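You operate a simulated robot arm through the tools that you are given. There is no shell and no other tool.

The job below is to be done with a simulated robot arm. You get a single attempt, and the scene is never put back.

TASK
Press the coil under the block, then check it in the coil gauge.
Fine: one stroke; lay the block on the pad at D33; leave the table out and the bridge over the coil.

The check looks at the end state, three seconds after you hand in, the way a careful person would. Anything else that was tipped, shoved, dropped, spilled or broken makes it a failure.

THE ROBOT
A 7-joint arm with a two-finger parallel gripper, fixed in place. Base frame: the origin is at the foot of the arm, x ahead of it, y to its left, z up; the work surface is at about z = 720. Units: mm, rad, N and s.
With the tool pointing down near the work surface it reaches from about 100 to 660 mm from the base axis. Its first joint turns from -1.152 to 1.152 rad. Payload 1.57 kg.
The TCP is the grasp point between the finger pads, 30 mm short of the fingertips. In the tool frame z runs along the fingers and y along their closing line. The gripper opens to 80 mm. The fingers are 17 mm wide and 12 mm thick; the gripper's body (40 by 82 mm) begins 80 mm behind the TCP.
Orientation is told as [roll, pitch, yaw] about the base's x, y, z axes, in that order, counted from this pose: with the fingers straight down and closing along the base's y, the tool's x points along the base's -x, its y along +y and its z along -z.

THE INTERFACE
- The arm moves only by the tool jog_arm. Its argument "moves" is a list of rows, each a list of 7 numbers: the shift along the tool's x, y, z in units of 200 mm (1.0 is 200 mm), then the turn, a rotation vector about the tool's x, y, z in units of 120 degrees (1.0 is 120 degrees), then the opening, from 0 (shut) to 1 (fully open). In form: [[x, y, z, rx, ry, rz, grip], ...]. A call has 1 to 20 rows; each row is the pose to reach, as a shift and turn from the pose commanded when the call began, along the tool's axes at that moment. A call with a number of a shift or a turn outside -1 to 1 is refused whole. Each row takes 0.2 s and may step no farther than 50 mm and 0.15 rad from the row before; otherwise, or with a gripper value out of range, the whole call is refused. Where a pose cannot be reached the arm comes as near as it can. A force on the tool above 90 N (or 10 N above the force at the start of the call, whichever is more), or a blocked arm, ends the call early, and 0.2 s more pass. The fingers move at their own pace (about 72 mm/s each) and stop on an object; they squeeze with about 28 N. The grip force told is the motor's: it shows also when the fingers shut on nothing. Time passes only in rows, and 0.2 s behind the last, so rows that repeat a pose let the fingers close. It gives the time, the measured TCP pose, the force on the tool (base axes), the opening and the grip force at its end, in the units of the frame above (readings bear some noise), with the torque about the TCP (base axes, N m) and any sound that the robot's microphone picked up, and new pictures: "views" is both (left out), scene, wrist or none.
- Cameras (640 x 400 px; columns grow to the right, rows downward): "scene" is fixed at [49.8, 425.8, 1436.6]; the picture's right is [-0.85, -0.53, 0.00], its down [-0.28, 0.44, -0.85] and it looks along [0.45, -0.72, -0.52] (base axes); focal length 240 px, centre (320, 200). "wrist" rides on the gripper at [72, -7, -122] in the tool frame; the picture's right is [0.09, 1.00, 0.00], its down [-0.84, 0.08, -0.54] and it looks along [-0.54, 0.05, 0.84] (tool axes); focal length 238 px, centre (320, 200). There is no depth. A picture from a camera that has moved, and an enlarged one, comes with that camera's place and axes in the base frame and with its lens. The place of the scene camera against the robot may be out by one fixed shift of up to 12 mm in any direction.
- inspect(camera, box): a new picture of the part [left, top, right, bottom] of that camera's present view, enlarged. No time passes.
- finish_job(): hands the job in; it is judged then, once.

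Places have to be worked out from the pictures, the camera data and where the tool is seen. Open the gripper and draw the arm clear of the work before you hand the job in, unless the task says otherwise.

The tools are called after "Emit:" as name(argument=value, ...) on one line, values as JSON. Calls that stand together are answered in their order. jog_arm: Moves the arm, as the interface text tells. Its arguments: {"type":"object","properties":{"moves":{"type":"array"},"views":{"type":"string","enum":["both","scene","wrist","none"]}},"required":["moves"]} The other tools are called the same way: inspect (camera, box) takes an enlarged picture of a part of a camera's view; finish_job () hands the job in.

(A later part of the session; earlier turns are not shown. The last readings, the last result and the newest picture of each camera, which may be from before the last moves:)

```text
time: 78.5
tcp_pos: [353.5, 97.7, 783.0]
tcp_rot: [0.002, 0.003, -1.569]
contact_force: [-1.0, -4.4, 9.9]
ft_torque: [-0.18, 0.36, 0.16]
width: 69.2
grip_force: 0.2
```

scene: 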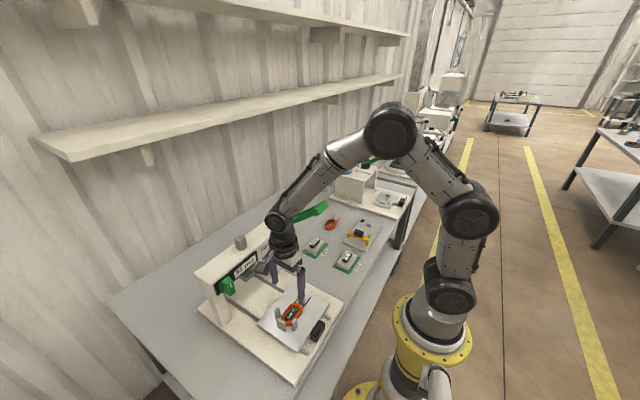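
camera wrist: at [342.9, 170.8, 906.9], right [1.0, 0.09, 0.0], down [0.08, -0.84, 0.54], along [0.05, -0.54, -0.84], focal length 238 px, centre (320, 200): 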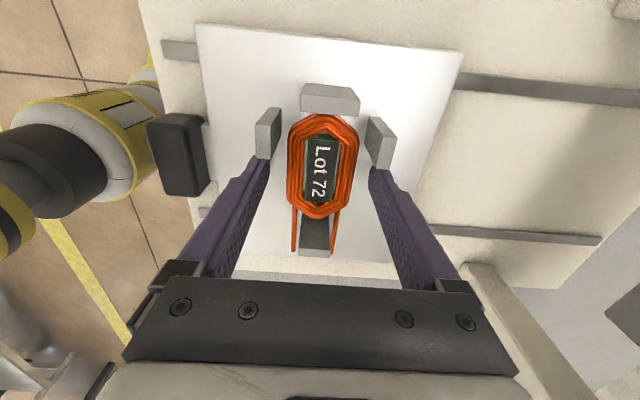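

The tips touch the table top (10 N) at about z 753. I raise about 2.5 mm and close on the coil.

Emit:
jog_arm(moves=[[0, 0, -0.014, 0, 0, 0, 0.85], [0, 0, -0.014, 0, 0, 0, 0.75], [0, 0, -0.014, 0, 0, 0, 0.65], [0, 0, -0.014, 0, 0, 0, 0.5], [0, 0, -0.014, 0, 0, 0, 0.3], [0, 0, -0.014, 0, 0, 0, 0.3]], views="wrist")

Emit:
inspect(camera="wrist", box=[240, 60, 400, 230])

```text
time: 80.0
tcp_pos: [352.8, 99.9, 784.8]
tcp_rot: [0.002, 0.002, -1.57]
contact_force: [-0.1, 0.0, -0.7]
ft_torque: [0.0, 0.02, 0.02]
width: 49.1
grip_force: 28.2
camera wrist: at [345.1, 171.5, 905.6], right [1.0, 0.09, 0.0], down [0.08, -0.84, 0.54], along [0.05, -0.54, -0.84], focal length 238 px, centre (320, 200)
```

wrist: 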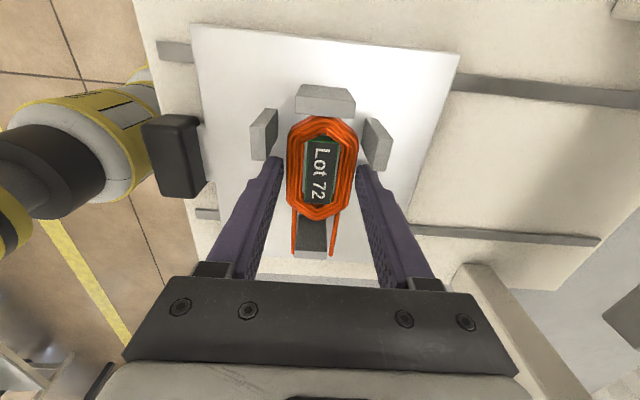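

```text
2.35 times, centred on (320, 145) of wrist
camera zoom: at [345.1, 171.5, 905.6], right [1.0, 0.09, 0.0], down [0.08, -0.84, 0.54], along [0.05, -0.54, -0.84], focal length 561 px, centre (320, 329)
```

zoom: 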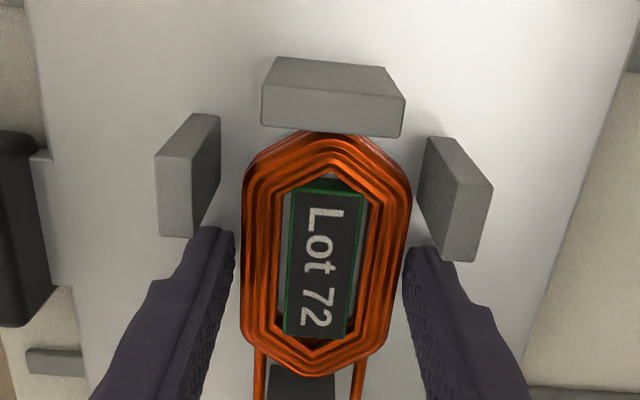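

The coil is held (49 mm width, 28 N). I lift it straight out of the nest.

Emit:
jog_arm(moves=[[0, 0, -0.015, 0, 0, 0, 0.3], [0, 0, -0.04, 0, 0, 0, 0.3], [0, 0, -0.08, 0, 0, 0, 0.3], [0, 0, -0.14, 0, 0, 0, 0.3], [0, 0, -0.22, 0, 0, 0, 0.3], [0, 0, -0.32, 0, 0, 0, 0.3], [0, 0, -0.44, 0, 0, 0, 0.3], [0, 0, -0.56, 0, 0, 0, 0.3], [0, 0, -0.56, 0, 0, 0, 0.3]], views="both")

Emit:
inspect(camera="wrist", box=[240, 60, 400, 230])

Emit:
inspect(camera="scene", box=[245, 245, 345, 345])

```text
time: 82.0
tcp_pos: [349.7, 99.6, 897.8]
tcp_rot: [0.0, 0.002, -1.572]
contact_force: [0.8, 0.6, -0.8]
ft_torque: [0.0, -0.03, -0.01]
width: 49.3
grip_force: 28.7
camera wrist: at [343.5, 171.7, 1018.3], right [1.0, 0.09, 0.0], down [0.08, -0.84, 0.54], along [0.05, -0.54, -0.84], focal length 238 px, centre (320, 200)
```

scene: 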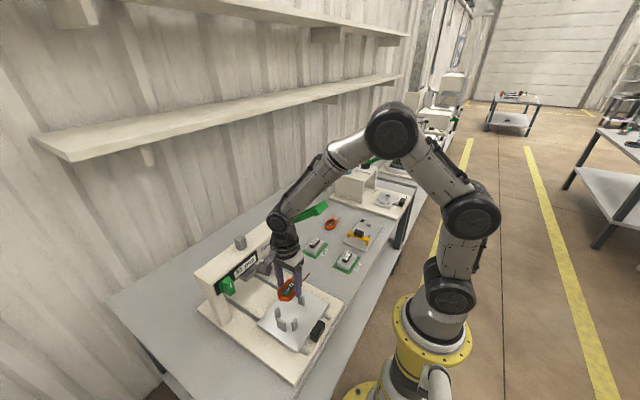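
wrist: 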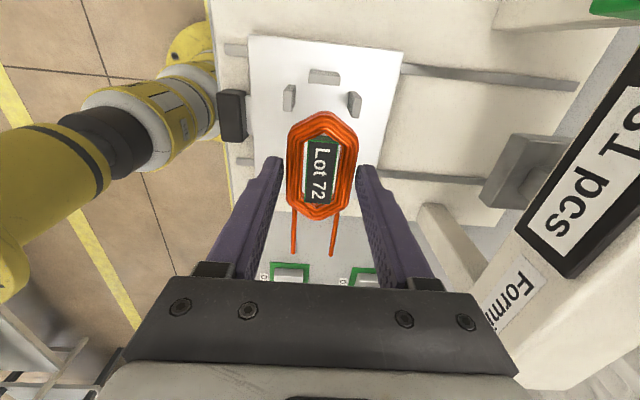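

```text
2.35 times, centred on (320, 145) of wrist
camera zoom: at [343.5, 171.7, 1018.3], right [1.0, 0.09, 0.0], down [0.08, -0.84, 0.54], along [0.05, -0.54, -0.84], focal length 561 px, centre (320, 329)
```

zoom: 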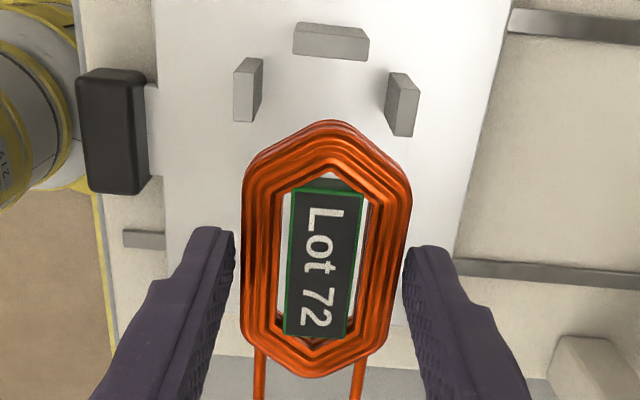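

```text
4.00 times, centred on (295, 295) of scene
camera zoom: at [49.8, 425.8, 1436.6], right [-0.85, -0.53, 0.0], down [-0.28, 0.44, -0.85], along [0.45, -0.72, -0.52], focal length 959 px, centre (420, -180)
```

zoom: 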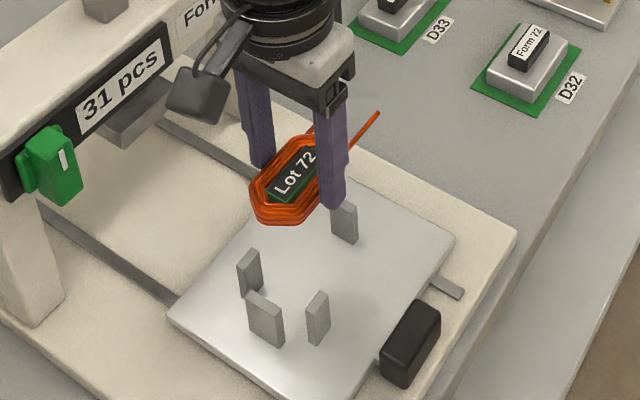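

The coil is level in the gripper and the nest is empty. I carry it back to x ≈ 257 and across toward the gauge.

Emit:
jog_arm(moves=[[0, -0.12, -0.04, 0, 0, 0, 0.3], [0, -0.3, -0.08, 0, 0, 0, 0.3], [0, -0.46, -0.1, 0, 0, 0, 0.3], [-0.13, -0.465, -0.1, 0, 0, 0, 0.3], [-0.32, -0.465, -0.1, 0, 0, 0, 0.3], [-0.51, -0.465, -0.1, 0, 0, 0, 0.3], [-0.7, -0.465, -0.1, 0, 0, 0, 0.3], [-0.88, -0.465, -0.1, 0, 0, 0, 0.3], [-1.0, -0.465, -0.1, 0, 0, 0, 0.3]], views="none")

Emit:
jog_arm(moves=[[-0.17, 0, 0, 0, 0, 0, 0.3], [-0.36, 0, 0, 0, 0, 0, 0.3], [-0.55, 0, 0, 0, 0, 0, 0.3], [-0.74, 0, 0, 0, 0, 0, 0.3], [-0.9, 0, 0, 0, 0, 0, 0.3], [-1.0, 0, 0, 0, 0, 0, 0.3], [-1.0, 0, 0, 0, 0, 0, 0.3]], views="both")

```text
time: 84.0
tcp_pos: [257.6, -101.0, 916.9]
tcp_rot: [0.001, 0.001, -1.568]
contact_force: [0.3, -0.2, -1.2]
ft_torque: [-0.02, -0.02, -0.04]
width: 49.0
grip_force: 27.9
```

```text
time: 85.5
tcp_pos: [256.9, -301.2, 916.6]
tcp_rot: [-0.001, 0.001, -1.569]
contact_force: [0.2, -0.2, -1.3]
ft_torque: [-0.03, -0.02, -0.02]
width: 49.2
grip_force: 28.0
camera wrist: at [250.9, -228.9, 1037.5], right [1.0, 0.09, 0.0], down [0.08, -0.84, 0.54], along [0.05, -0.54, -0.84], focal length 238 px, centre (320, 200)
```

scene: 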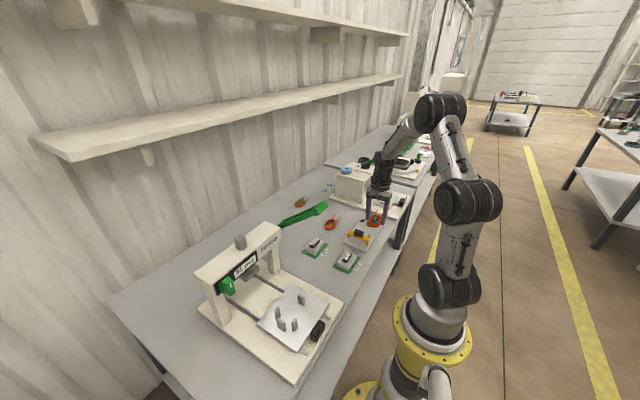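
wrist: 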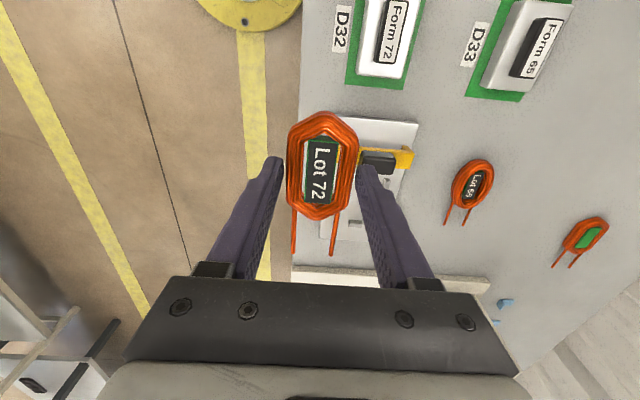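

Emit:
jog_arm(moves=[[-0.15, 0.05, 0, 0, 0, 0, 0.3], [-0.32, 0.15, 0, 0, 0, 0, 0.3], [-0.46, 0.26, 0, 0, 0, 0, 0.3], [-0.52, 0.35, 0, 0, 0, 0, 0.3], [-0.52, 0.35, 0, 0, 0, 0, 0.3]], views="both")

Emit:
inspect(camera="wrist", box=[220, 30, 420, 230])

Emit:
inspect(camera="scene", box=[320, 180, 420, 260])

```text
time: 86.8
tcp_pos: [328.2, -405.4, 915.4]
tcp_rot: [0.001, 0.001, -1.571]
contact_force: [-0.2, 0.2, -1.6]
ft_torque: [0.02, 0.01, -0.01]
width: 49.1
grip_force: 28.0
camera wrist: at [322.0, -334.0, 1037.0], right [1.0, 0.09, 0.0], down [0.08, -0.84, 0.54], along [0.05, -0.54, -0.84], focal length 238 px, centre (320, 200)
```

scene: 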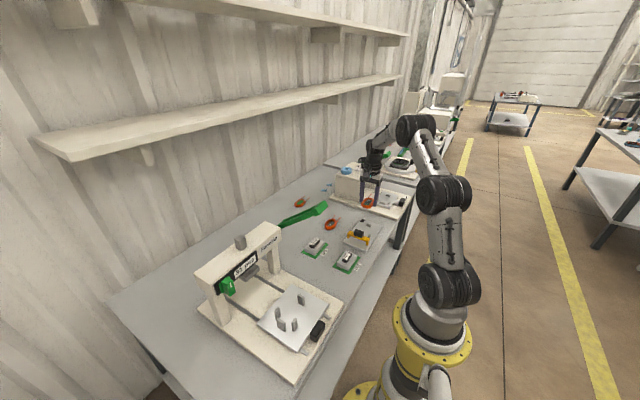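
wrist: 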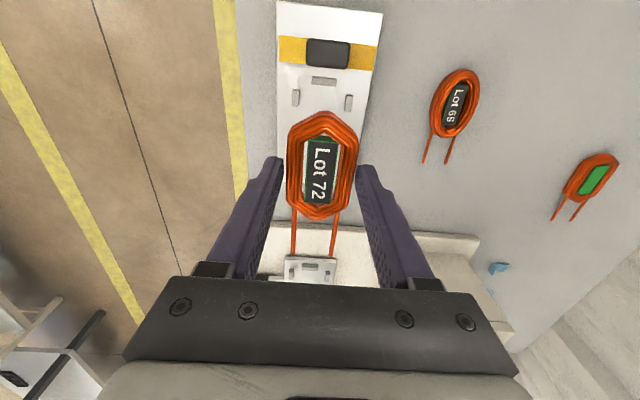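

```text
2.00 times, centred on (320, 130) of wrist
camera zoom: at [322.0, -334.0, 1037.0], right [1.0, 0.09, 0.0], down [0.08, -0.84, 0.54], along [0.05, -0.54, -0.84], focal length 477 px, centre (320, 340)
```

zoom: 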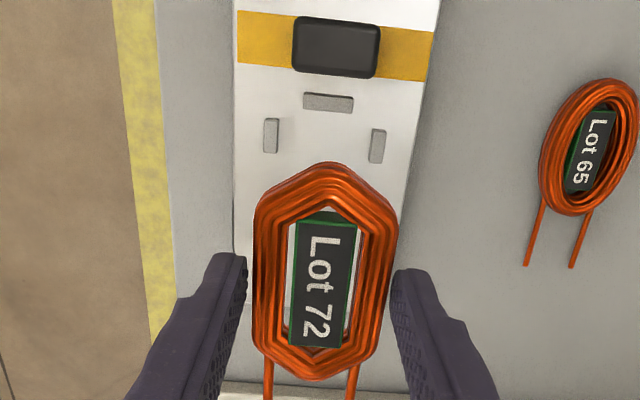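

```text
5.00 times, centred on (370, 220) of scene
camera zoom: at [49.9, 425.7, 1436.6], right [-0.85, -0.53, 0.0], down [-0.28, 0.44, -0.85], along [0.45, -0.72, -0.52], focal length 1198 px, centre (70, 100)
```

zoom: 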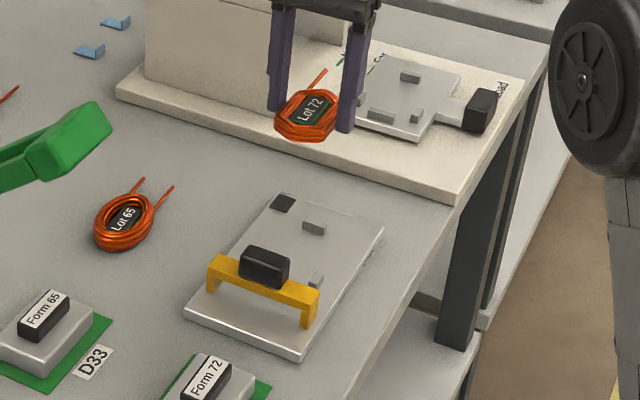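

The gauge nest posts appear at about x 298/361 and y -367 (+y stop), and the tool is centred in x to within 1 mm. I shift -7.6 mm in y and descend to just above the posts.

Emit:
jog_arm(moves=[[-0.038, 0, 0.05, 0, 0, 0, 0.3], [-0.038, 0, 0.2, 0, 0, 0, 0.3], [-0.038, 0, 0.38, 0, 0, 0, 0.3], [-0.038, 0, 0.52, 0, 0, 0, 0.3], [-0.038, 0, 0.58, 0, 0, 0, 0.3], [-0.038, 0, 0.58, 0, 0, 0, 0.3]], views="both")

Emit:
inspect(camera="wrist", box=[230, 30, 410, 230])

Emit:
inspect(camera="scene", box=[330, 190, 400, 250])

```text
time: 88.2
tcp_pos: [330.5, -413.5, 801.1]
tcp_rot: [-0.001, 0.001, -1.571]
contact_force: [0.1, -0.7, -1.7]
ft_torque: [-0.01, -0.05, 0.0]
width: 48.9
grip_force: 27.7
camera wrist: at [323.9, -340.6, 922.7], right [1.0, 0.09, 0.0], down [0.08, -0.84, 0.54], along [0.05, -0.54, -0.84], focal length 238 px, centre (320, 200)
```

scene: 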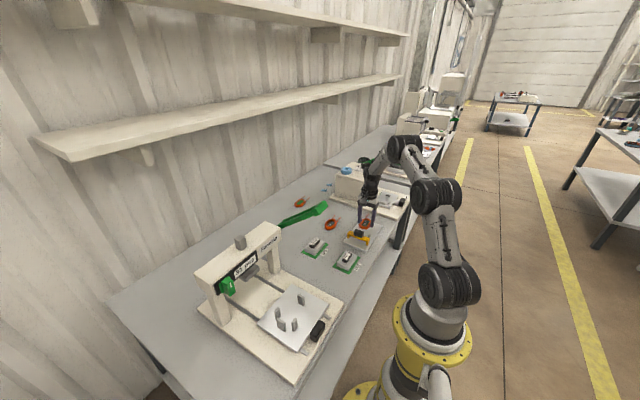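
wrist: 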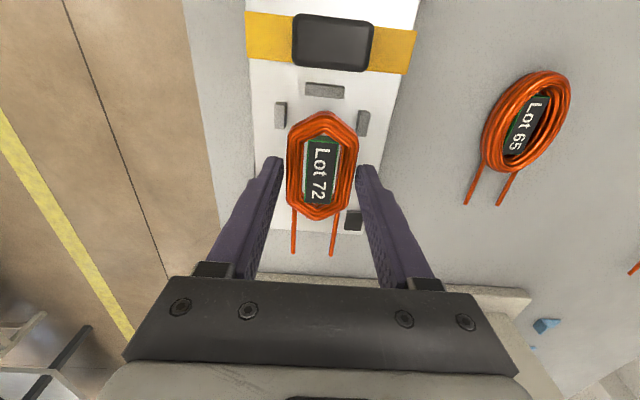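

```text
2.00 times, centred on (320, 130) of wrist
camera zoom: at [323.9, -340.6, 922.7], right [1.0, 0.09, 0.0], down [0.08, -0.84, 0.54], along [0.05, -0.54, -0.84], focal length 477 px, centre (320, 340)
```

zoom: 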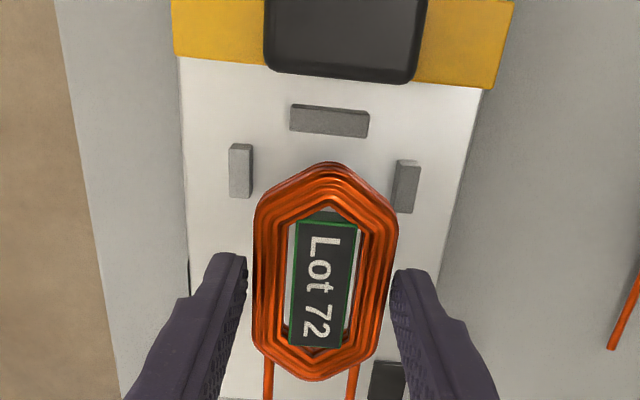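

```text
6.67 times, centred on (365, 220) of scene
camera zoom: at [49.8, 425.8, 1436.6], right [-0.85, -0.53, 0.0], down [-0.28, 0.44, -0.85], along [0.45, -0.72, -0.52], focal length 1598 px, centre (20, 67)
```

zoom: 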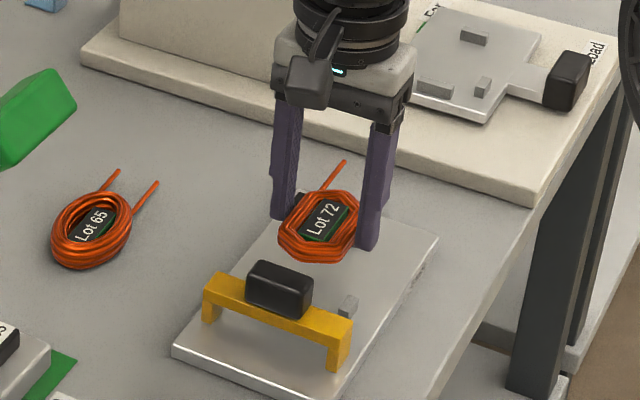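

Emit:
inspect(camera="wrist", box=[260, 70, 390, 150])

Emit:
inspect(camera="wrist", box=[270, 190, 390, 270])

```text
4.92 times, centred on (325, 110) of wrist
camera zoom: at [323.9, -340.6, 922.7], right [1.0, 0.09, 0.0], down [0.08, -0.84, 0.54], along [0.05, -0.54, -0.84], focal length 1173 px, centre (295, 643)
```

zoom: 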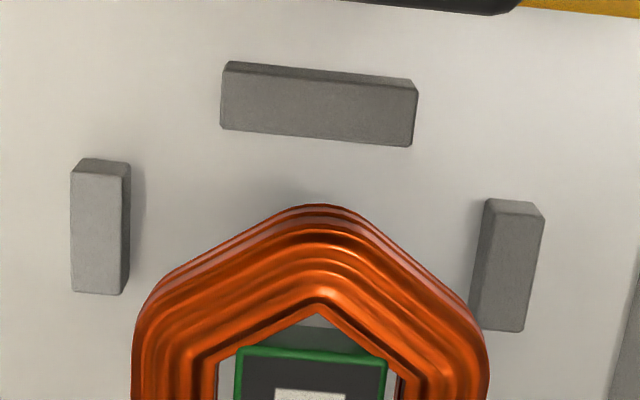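

```text
5.00 times, centred on (330, 230) of wrist
camera zoom: at [323.9, -340.6, 922.7], right [1.0, 0.09, 0.0], down [0.08, -0.84, 0.54], along [0.05, -0.54, -0.84], focal length 1192 px, centre (270, 50)
```

zoom: 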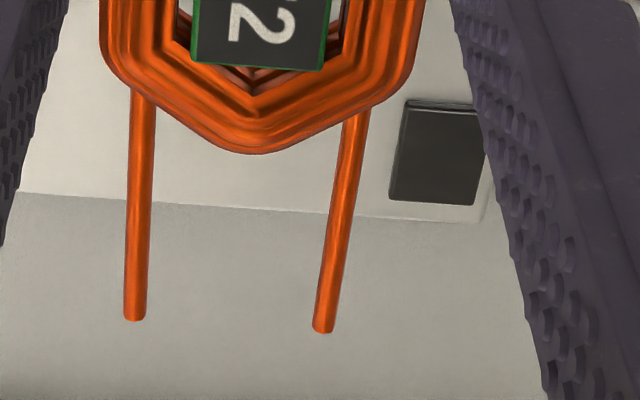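

The x-posts sit about 1 mm to the -x side of my axis. I shift -1 mm in x and -1 mm in y, lower to just above the posts, and check again.

Emit:
jog_arm(moves=[[-0.005, -0.005, 0.04, 0, 0, 0, 0.3], [-0.005, -0.005, 0.1, 0, 0, 0, 0.3], [-0.005, -0.005, 0.115, 0, 0, 0, 0.3], [-0.005, -0.005, 0.115, 0, 0, 0, 0.3]], views="both")

Emit:
inspect(camera="wrist", box=[260, 80, 390, 160])

Emit:
inspect(camera="scene", box=[335, 200, 395, 250])

```text
time: 89.2
tcp_pos: [330.4, -414.6, 777.4]
tcp_rot: [0.001, 0.002, -1.571]
contact_force: [0.2, -0.2, -1.4]
ft_torque: [-0.02, 0.03, -0.05]
width: 49.0
grip_force: 27.7
camera wrist: at [323.1, -341.4, 898.6], right [1.0, 0.09, 0.0], down [0.08, -0.84, 0.54], along [0.05, -0.54, -0.84], focal length 238 px, centre (320, 200)
```

scene: 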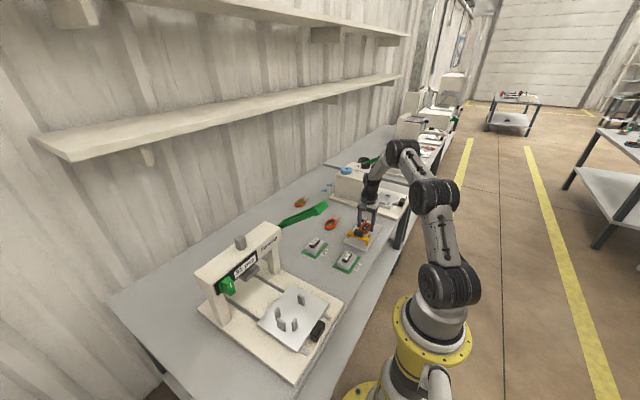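
wrist: 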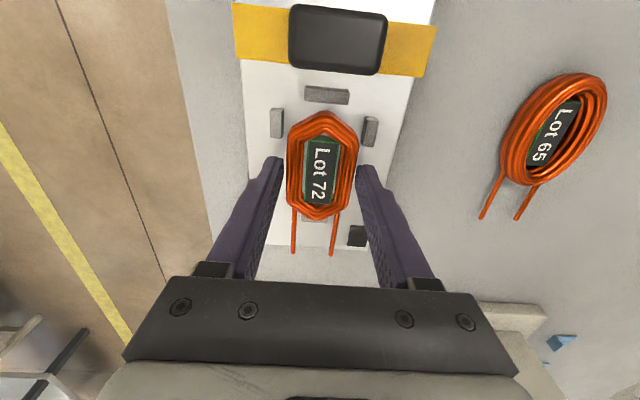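

```text
4.92 times, centred on (325, 120) of wrist
camera zoom: at [323.1, -341.4, 898.6], right [1.0, 0.09, 0.0], down [0.08, -0.84, 0.54], along [0.05, -0.54, -0.84], focal length 1173 px, centre (295, 594)
```

zoom: 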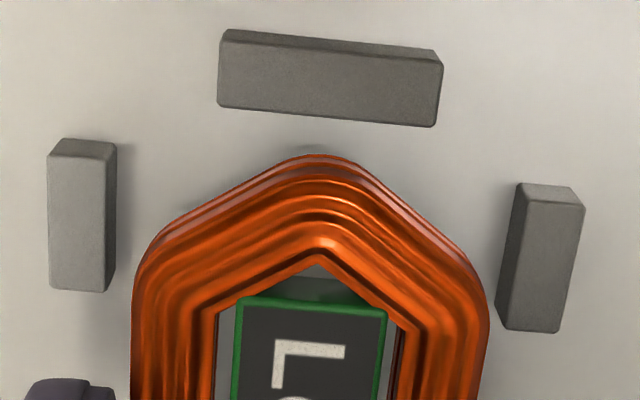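

```text
8.00 times, centred on (365, 225) of scene
camera zoom: at [49.8, 425.8, 1436.6], right [-0.85, -0.53, 0.0], down [-0.28, 0.44, -0.85], along [0.45, -0.72, -0.52], focal length 1917 px, centre (-40, 0)
```

zoom: 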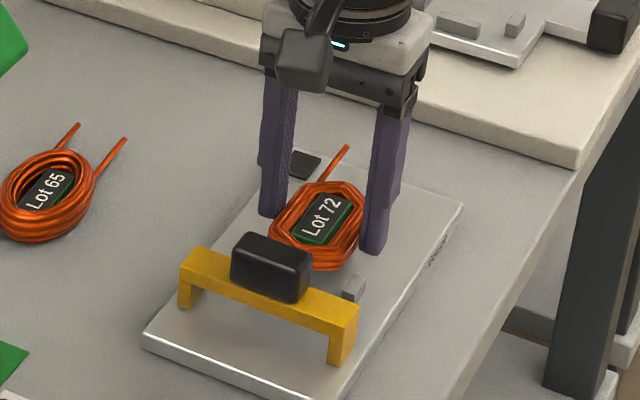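

Alignment is within about half a millimetre in x and there is a ~3 mm gap to the +y stop. I continue down until the coil meets the plate.

Emit:
jog_arm(moves=[[0, -0.0015, 0.025, 0, 0, 0, 0.3], [0, -0.0015, 0.045, 0, 0, 0, 0.3], [0, -0.0015, 0.06, 0, 0, 0, 0.3], [0, -0.0015, 0.06, 0, 0, 0, 0.3]], views="wrist")

Emit:
inspect(camera="wrist", box=[250, 70, 400, 260])

```text
time: 90.2
tcp_pos: [330.1, -413.9, 765.6]
tcp_rot: [0.001, 0.0, -1.571]
contact_force: [-0.8, -2.0, -0.4]
ft_torque: [-0.02, 0.02, 0.03]
width: 49.1
grip_force: 27.6
camera wrist: at [322.6, -341.0, 887.1], right [1.0, 0.09, 0.0], down [0.08, -0.84, 0.54], along [0.05, -0.54, -0.84], focal length 238 px, centre (320, 200)
```

wrist: 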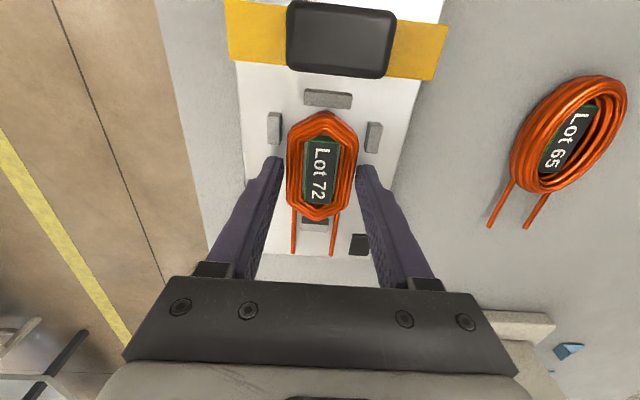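

```text
2.11 times, centred on (325, 165) of wrist
camera zoom: at [322.6, -341.0, 887.1], right [1.0, 0.09, 0.0], down [0.08, -0.84, 0.54], along [0.05, -0.54, -0.84], focal length 502 px, centre (310, 274)
```

zoom: 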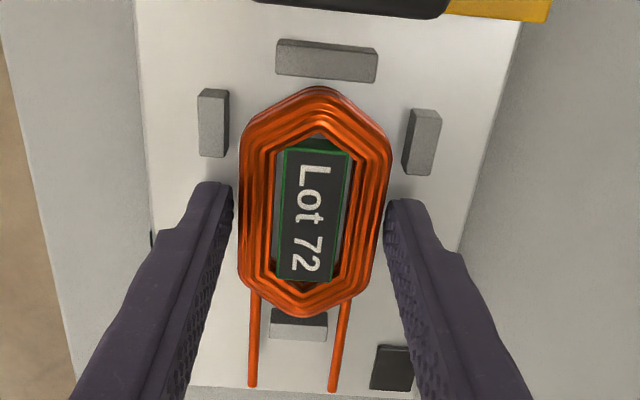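

The coil is inside the nest with its legs straddling the -y post. I lower in 1–2 mm steps until contact.

Emit:
jog_arm(moves=[[0, 0, 0.008, 0, 0, 0, 0.3], [0, 0, 0.016, 0, 0, 0, 0.3], [0, 0, 0.016, 0, 0, 0, 0.3]], views="none")

```text
time: 91.0
tcp_pos: [329.0, -413.9, 763.9]
tcp_rot: [0.001, -0.002, -1.57]
contact_force: [-1.3, 5.8, 18.0]
ft_torque: [0.54, 0.21, -0.02]
width: 49.2
grip_force: 28.1
```

Contact at 18 N: the coil rests on the gauge plate. I ease 1 mm and open slowly.

Emit:
jog_arm(moves=[[0, 0, -0.005, 0, 0, 0, 0.3], [0, 0, -0.005, 0, 0, 0, 0.6], [0, 0, -0.005, 0, 0, 0, 0.62], [0, 0, -0.005, 0, 0, 0, 0.65], [0, 0, -0.005, 0, 0, 0, 0.7], [0, 0, -0.005, 0, 0, 0, 0.75], [0, 0, -0.005, 0, 0, 0, 0.75]], views="wrist")

Emit:
inspect(camera="wrist", box=[250, 70, 400, 260])

```text
time: 92.5
tcp_pos: [327.6, -412.9, 761.6]
tcp_rot: [0.0, 0.002, -1.57]
contact_force: [0.0, 0.0, 0.1]
ft_torque: [0.02, -0.02, 0.03]
width: 60.2
grip_force: 0.1
camera wrist: at [322.2, -340.7, 883.4], right [1.0, 0.09, 0.0], down [0.08, -0.84, 0.54], along [0.05, -0.54, -0.84], focal length 238 px, centre (320, 200)
```

wrist: 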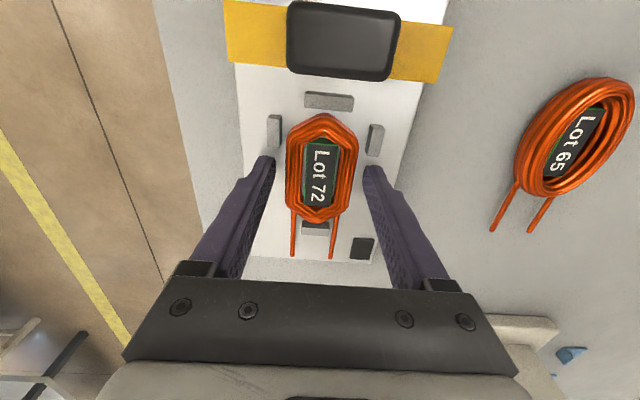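

```text
2.11 times, centred on (325, 165) of wrist
camera zoom: at [322.2, -340.7, 883.4], right [1.0, 0.09, 0.0], down [0.08, -0.84, 0.54], along [0.05, -0.54, -0.84], focal length 502 px, centre (310, 274)
```

zoom: 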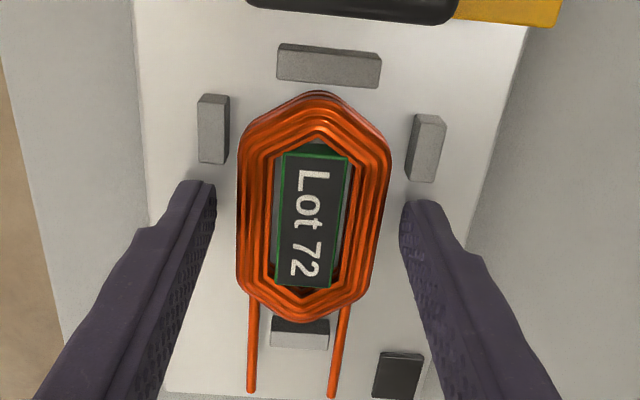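

The coil sits in the gauge nest and is free. I rise straight up and then examine the bridge.

Emit:
jog_arm(moves=[[0, 0, -0.03, 0, 0, 0, 0.8], [0, 0, -0.12, 0, 0, 0, 0.8], [0, 0, -0.3, 0, 0, 0, 1], [0, 0, -0.5, 0, 0, 0, 1], [0, 0, -0.7, 0, 0, 0, 1], [0, 0, -0.7, 0, 0, 0, 1]], views="both")

Emit:
inspect(camera="wrist", box=[230, 0, 410, 210])

Emit:
inspect(camera="scene", box=[330, 200, 400, 260])

```text
time: 94.0
tcp_pos: [326.8, -413.2, 903.5]
tcp_rot: [0.002, 0.001, -1.57]
contact_force: [-0.8, -0.6, -0.8]
ft_torque: [0.06, -0.02, 0.01]
width: 80.1
grip_force: 0.0
camera wrist: at [320.2, -340.3, 1024.1], right [1.0, 0.09, 0.0], down [0.08, -0.84, 0.54], along [0.05, -0.54, -0.84], focal length 238 px, centre (320, 200)
```

scene: 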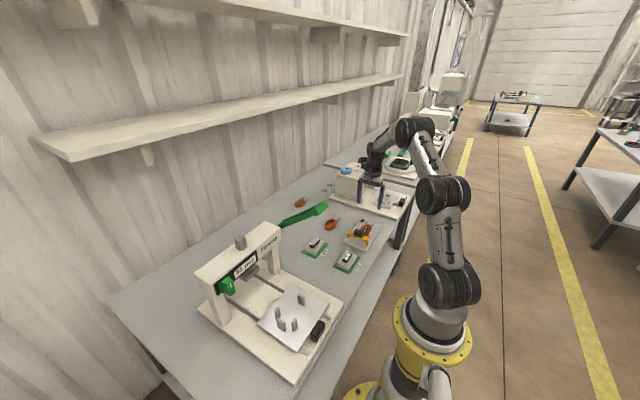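
wrist: 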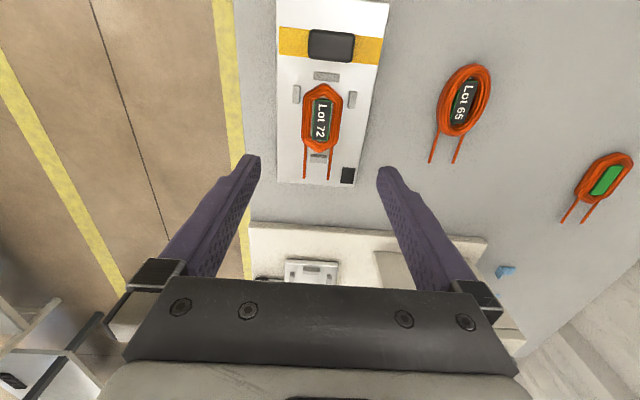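

```text
1.90 times, centred on (320, 105) of wrist
camera zoom: at [320.2, -340.3, 1024.1], right [1.0, 0.09, 0.0], down [0.08, -0.84, 0.54], along [0.05, -0.54, -0.84], focal length 454 px, centre (320, 381)
```

zoom: 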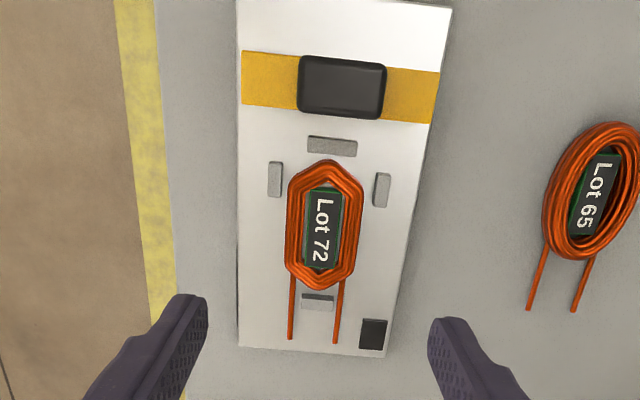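

```text
6.67 times, centred on (365, 230) of scene
camera zoom: at [49.8, 425.8, 1436.6], right [-0.85, -0.53, 0.0], down [-0.28, 0.44, -0.85], along [0.45, -0.72, -0.52], focal length 1598 px, centre (20, 0)
```

zoom: 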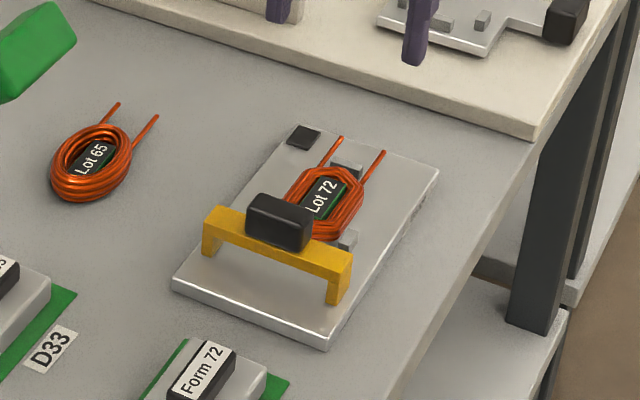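

The coil is seated in the gauge. The bridge spans x ≈ 282–377 near y -340; its knob is about 40 mm long in x, with top near z 784. I move above the knob for a closer look.

Emit:
jog_arm(moves=[[0.15, 0.005, 0, 0, 0, 0, 1], [0.3, 0.01, 0.05, 0, 0, 0, 1], [0.37, 0.0125, 0.12, 0, 0, 0, 1], [0.37, 0.0125, 0.12, 0, 0, 0, 1]], views="both")

Emit:
inspect(camera="wrist", box=[240, 60, 400, 230])

Emit:
inspect(camera="scene", box=[330, 200, 400, 260])

```text
time: 95.0
tcp_pos: [328.9, -339.5, 878.8]
tcp_rot: [0.0, -0.002, -1.571]
contact_force: [-0.2, -0.3, -0.9]
ft_torque: [0.0, 0.03, 0.0]
width: 80.4
grip_force: 0.0
camera wrist: at [323.9, -267.1, 1001.2], right [1.0, 0.09, 0.0], down [0.08, -0.84, 0.54], along [0.05, -0.54, -0.84], focal length 238 px, centre (320, 200)
```

scene: 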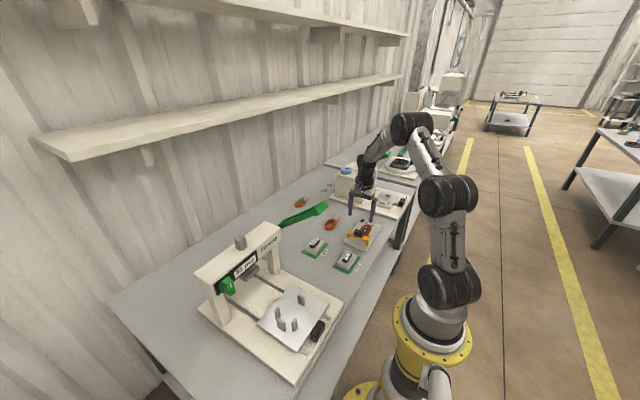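
wrist: 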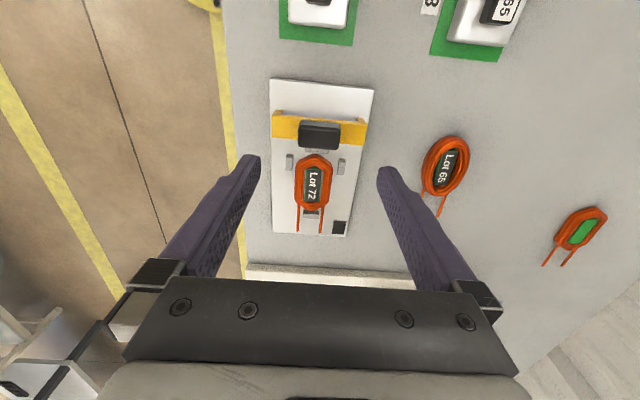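

```text
2.35 times, centred on (320, 145) of wrist
camera zoom: at [323.9, -267.1, 1001.2], right [1.0, 0.09, 0.0], down [0.08, -0.84, 0.54], along [0.05, -0.54, -0.84], focal length 561 px, centre (320, 329)
```

zoom: 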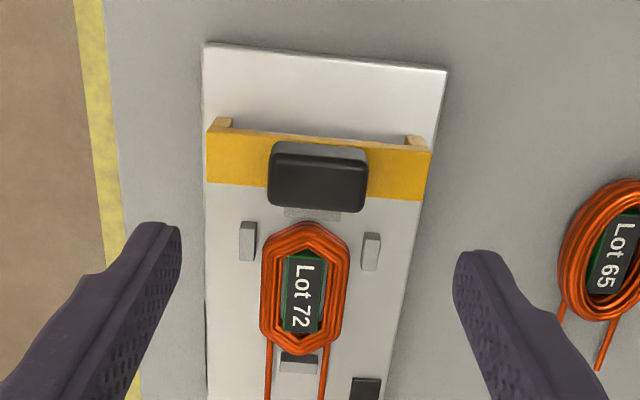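

```text
6.67 times, centred on (365, 230) of scene
camera zoom: at [49.8, 425.8, 1436.6], right [-0.85, -0.53, 0.0], down [-0.28, 0.44, -0.85], along [0.45, -0.72, -0.52], focal length 1598 px, centre (20, 0)
```

zoom: 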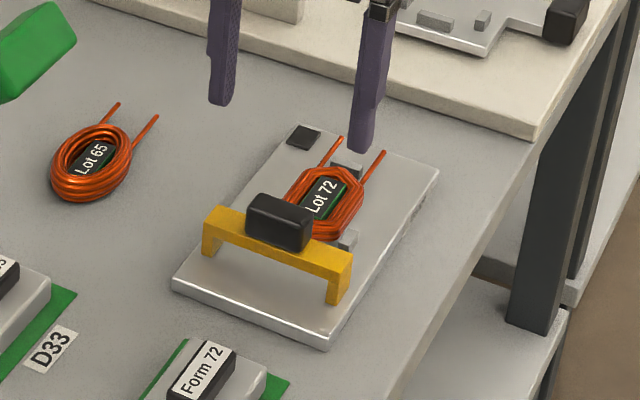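

The tool axis is over the knob centre (about (330, -338)). I lower around it in steps with a narrower opening.

Emit:
jog_arm(moves=[[0.006, 0, 0.1, 0, 0, 0, 0.8], [0.006, 0, 0.25, 0, 0, 0, 0.75], [0.006, 0, 0.33, 0, 0, 0, 0.75], [0.006, 0, 0.365, 0, 0, 0, 0.75], [0.006, 0, 0.365, 0, 0, 0, 0.75]], views="wrist")

Emit:
inspect(camera="wrist", box=[240, 80, 400, 230])

```text
time: 96.2
tcp_pos: [329.5, -339.1, 806.2]
tcp_rot: [0.001, 0.002, -1.571]
contact_force: [0.2, 0.1, -0.1]
ft_torque: [-0.01, 0.02, 0.0]
width: 60.0
grip_force: 0.0
camera wrist: at [322.8, -267.3, 927.3], right [1.0, 0.09, 0.0], down [0.08, -0.84, 0.54], along [0.05, -0.54, -0.84], focal length 238 px, centre (320, 200)
```

wrist: 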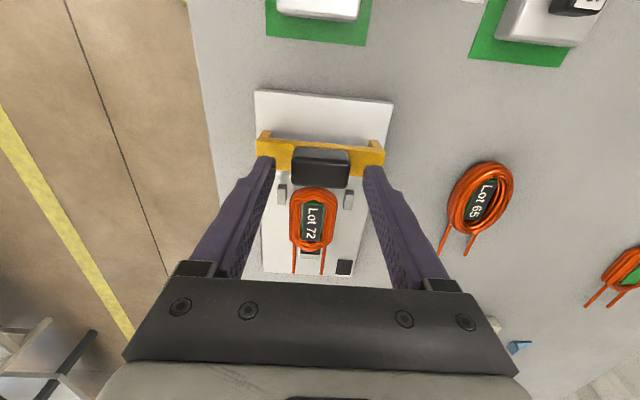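

```text
2.67 times, centred on (320, 155) of wrist
camera zoom: at [322.8, -267.3, 927.3], right [1.0, 0.09, 0.0], down [0.08, -0.84, 0.54], along [0.05, -0.54, -0.84], focal length 636 px, centre (320, 320)
```

zoom: 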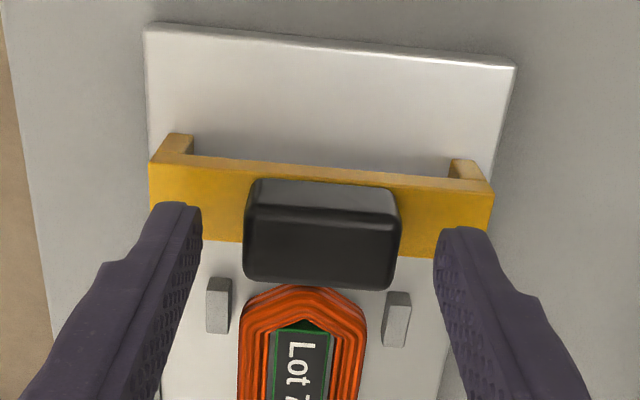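

Emit:
jog_arm(moves=[[0, 0, 0.02, 0, 0, 0, 0.75], [0, 0, 0.035, 0, 0, 0, 0.75], [0, 0, 0.035, 0, 0, 0, 0.75]], views="none")

```text
time: 97.0
tcp_pos: [330.2, -339.4, 799.3]
tcp_rot: [0.0, 0.0, -1.569]
contact_force: [0.3, -0.3, 0.6]
ft_torque: [-0.02, 0.03, 0.0]
width: 59.8
grip_force: 0.0
```

Emit:
jog_arm(moves=[[0, 0, 0.008, 0, 0, 0, 0.75], [0, 0, 0.016, 0, 0, 0, 0.75], [0, 0, 0.016, 0, 0, 0, 0.75]], views="wrist")

Emit:
inspect(camera="wrist", box=[240, 80, 400, 230])

```text
time: 97.8
tcp_pos: [330.8, -339.7, 796.7]
tcp_rot: [0.0, 0.002, -1.571]
contact_force: [-0.2, 0.1, -0.5]
ft_torque: [0.01, 0.03, 0.01]
width: 59.7
grip_force: 0.0
camera wrist: at [323.9, -267.2, 917.5], right [1.0, 0.09, 0.0], down [0.08, -0.84, 0.54], along [0.05, -0.54, -0.84], focal length 238 px, centre (320, 200)
```

wrist: 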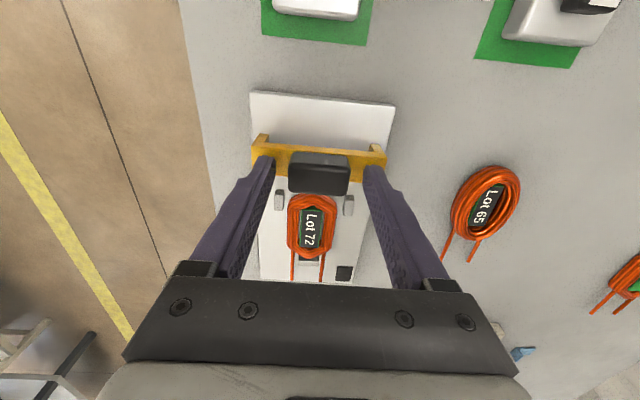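

```text
2.67 times, centred on (320, 155) of wrist
camera zoom: at [323.9, -267.2, 917.5], right [1.0, 0.09, 0.0], down [0.08, -0.84, 0.54], along [0.05, -0.54, -0.84], focal length 636 px, centre (320, 320)
```

zoom: 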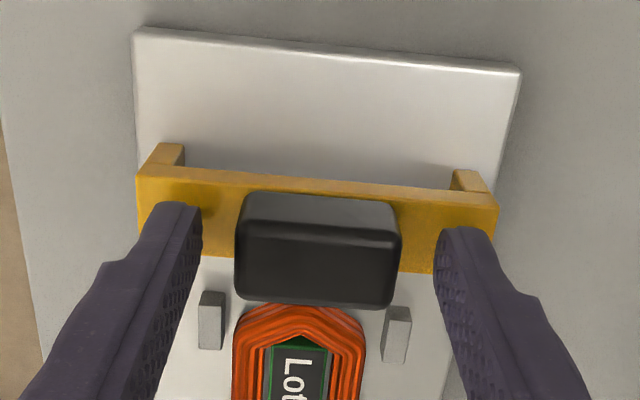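

No contact yet, and the tips already overlap the knob by about 14 mm. I go 2 mm lower, shift -1.5 mm in y, and close.

Emit:
jog_arm(moves=[[-0.0075, 0, 0.008, 0, 0, 0, 0.75], [-0.0075, 0, 0.008, 0, 0, 0, 0.75], [-0.0075, 0, 0.008, 0, 0, 0, 0.65], [-0.0075, 0, 0.008, 0, 0, 0, 0.55], [-0.0075, 0, 0.008, 0, 0, 0, 0.4], [-0.0075, 0, 0.008, 0, 0, 0, 0.2], [-0.0075, 0, 0.008, 0, 0, 0, 0.2]], views="wrist")

Emit:
inspect(camera="wrist", box=[240, 80, 400, 230])

```text
time: 99.3
tcp_pos: [329.3, -341.8, 795.6]
tcp_rot: [0.001, 0.001, -1.572]
contact_force: [-5.4, -1.9, 2.6]
ft_torque: [0.1, 0.24, 0.04]
width: 39.7
grip_force: 44.8
camera wrist: at [323.1, -269.0, 916.6], right [1.0, 0.09, 0.0], down [0.08, -0.84, 0.54], along [0.05, -0.54, -0.84], focal length 238 px, centre (320, 200)
```

wrist: 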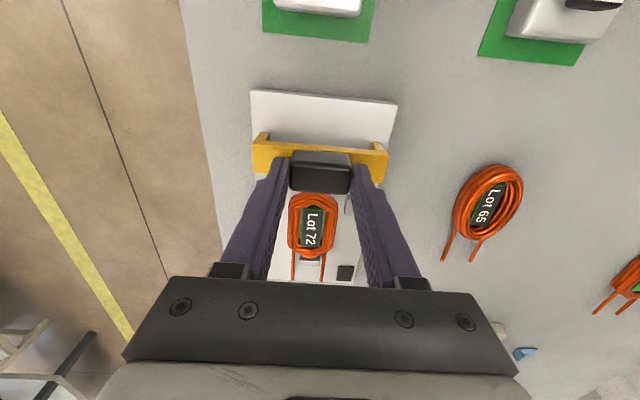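

```text
2.67 times, centred on (320, 155) of wrist
camera zoom: at [323.1, -269.0, 916.6], right [1.0, 0.09, 0.0], down [0.08, -0.84, 0.54], along [0.05, -0.54, -0.84], focal length 636 px, centre (320, 320)
```

zoom: 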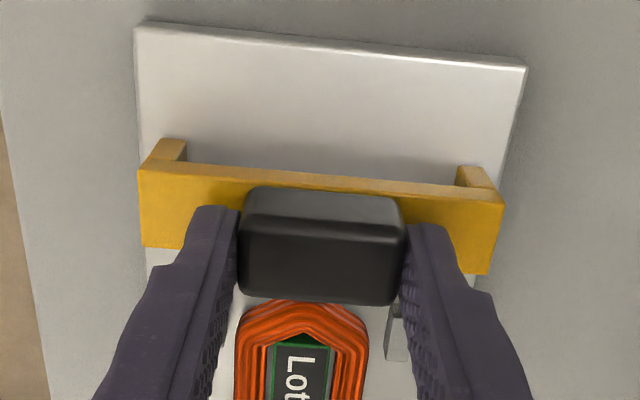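

The knob is held. I try lifting 3 mm gently to see whether the bridge is free to lift.

Emit:
jog_arm(moves=[[0, 0, -0.005, 0, 0, 0, 0.2], [0, 0, -0.01, 0, 0, 0, 0.2], [0, 0, -0.015, 0, 0, 0, 0.2], [0, 0, -0.015, 0, 0, 0, 0.2]], views="wrist")

Emit:
inspect(camera="wrist", box=[240, 80, 400, 230])

Emit:
inspect(camera="scene", box=[330, 200, 400, 260])

```text
time: 100.3
tcp_pos: [330.5, -341.5, 794.9]
tcp_rot: [-0.001, 0.002, -1.571]
contact_force: [-7.4, -24.8, -35.2]
ft_torque: [-0.73, -0.15, -0.05]
width: 40.1
grip_force: 45.0
camera wrist: at [323.4, -268.9, 916.7], right [1.0, 0.09, 0.0], down [0.08, -0.84, 0.54], along [0.05, -0.54, -0.84], focal length 238 px, centre (320, 200)
```

wrist: 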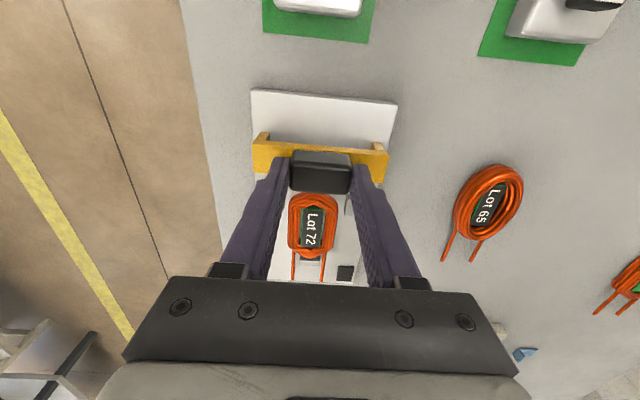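

```text
2.67 times, centred on (320, 155) of wrist
camera zoom: at [323.4, -268.9, 916.7], right [1.0, 0.09, 0.0], down [0.08, -0.84, 0.54], along [0.05, -0.54, -0.84], focal length 636 px, centre (320, 320)
```

zoom: 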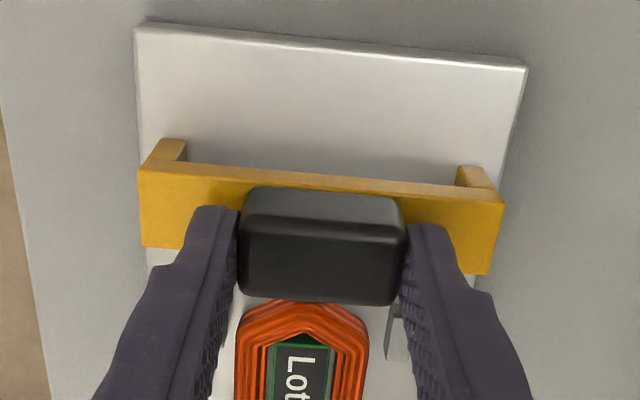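

```text
6.67 times, centred on (365, 230) of scene
camera zoom: at [50.1, 424.8, 1436.9], right [-0.85, -0.53, 0.0], down [-0.28, 0.44, -0.85], along [0.45, -0.72, -0.52], focal length 1598 px, centre (20, 0)
```

zoom: 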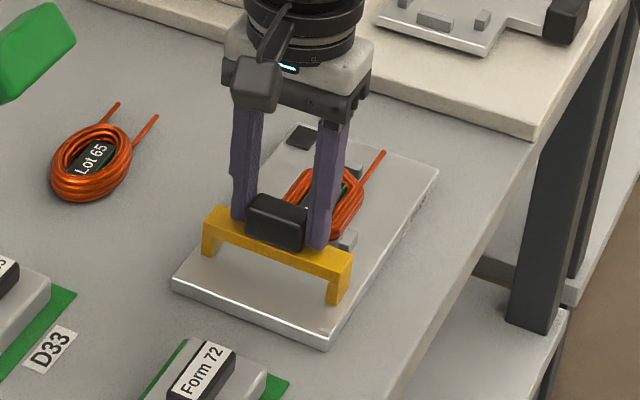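

The bridge doesn't lift (35 N pull), so it is guided and should slide along the plate. I go back down to the neutral height and check forces.

Emit:
jog_arm(moves=[[0, 0, 0.008, 0, 0, 0, 0.2], [0, 0, 0.015, 0, 0, 0, 0.2], [0, 0, 0.015, 0, 0, 0, 0.2]], views="none")

```text
time: 101.2
tcp_pos: [330.1, -340.6, 796.1]
tcp_rot: [0.001, 0.0, -1.57]
contact_force: [-15.8, -19.8, -10.2]
ft_torque: [0.64, 0.53, 0.08]
width: 39.8
grip_force: 45.6
```

Emit:
jog_arm(moves=[[-0.01, -0.006, 0.003, 0, 0, 0, 0.2], [-0.025, -0.006, 0.003, 0, 0, 0, 0.2], [-0.04, -0.006, 0.003, 0, 0, 0, 0.2], [-0.04, -0.006, 0.003, 0, 0, 0, 0.2]], views="wrist")

Emit:
inspect(camera="wrist", box=[240, 80, 400, 230])

```text
time: 102.2
tcp_pos: [330.5, -347.3, 794.8]
tcp_rot: [0.002, 0.0, -1.57]
contact_force: [-10.5, 1.1, 13.8]
ft_torque: [1.36, 0.52, 0.14]
width: 39.7
grip_force: 45.0
camera wrist: at [323.0, -275.6, 916.8], right [1.0, 0.09, 0.0], down [0.08, -0.84, 0.54], along [0.05, -0.54, -0.84], focal length 238 px, centre (320, 200)
```

wrist: 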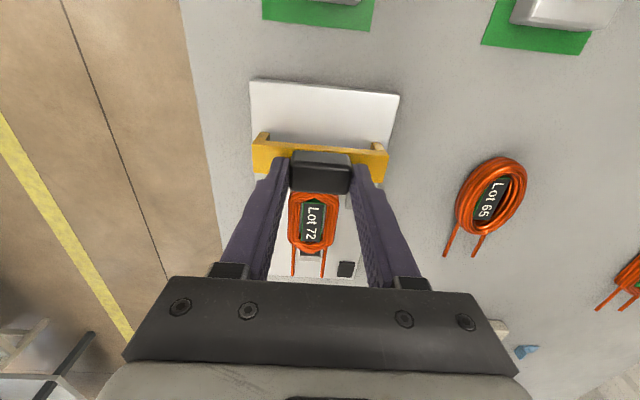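

```text
2.67 times, centred on (320, 155) of wrist
camera zoom: at [323.0, -275.6, 916.8], right [1.0, 0.09, 0.0], down [0.08, -0.84, 0.54], along [0.05, -0.54, -0.84], focal length 636 px, centre (320, 320)
```

zoom: 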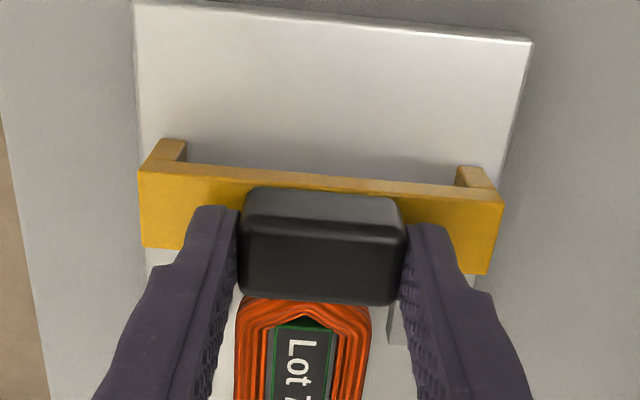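

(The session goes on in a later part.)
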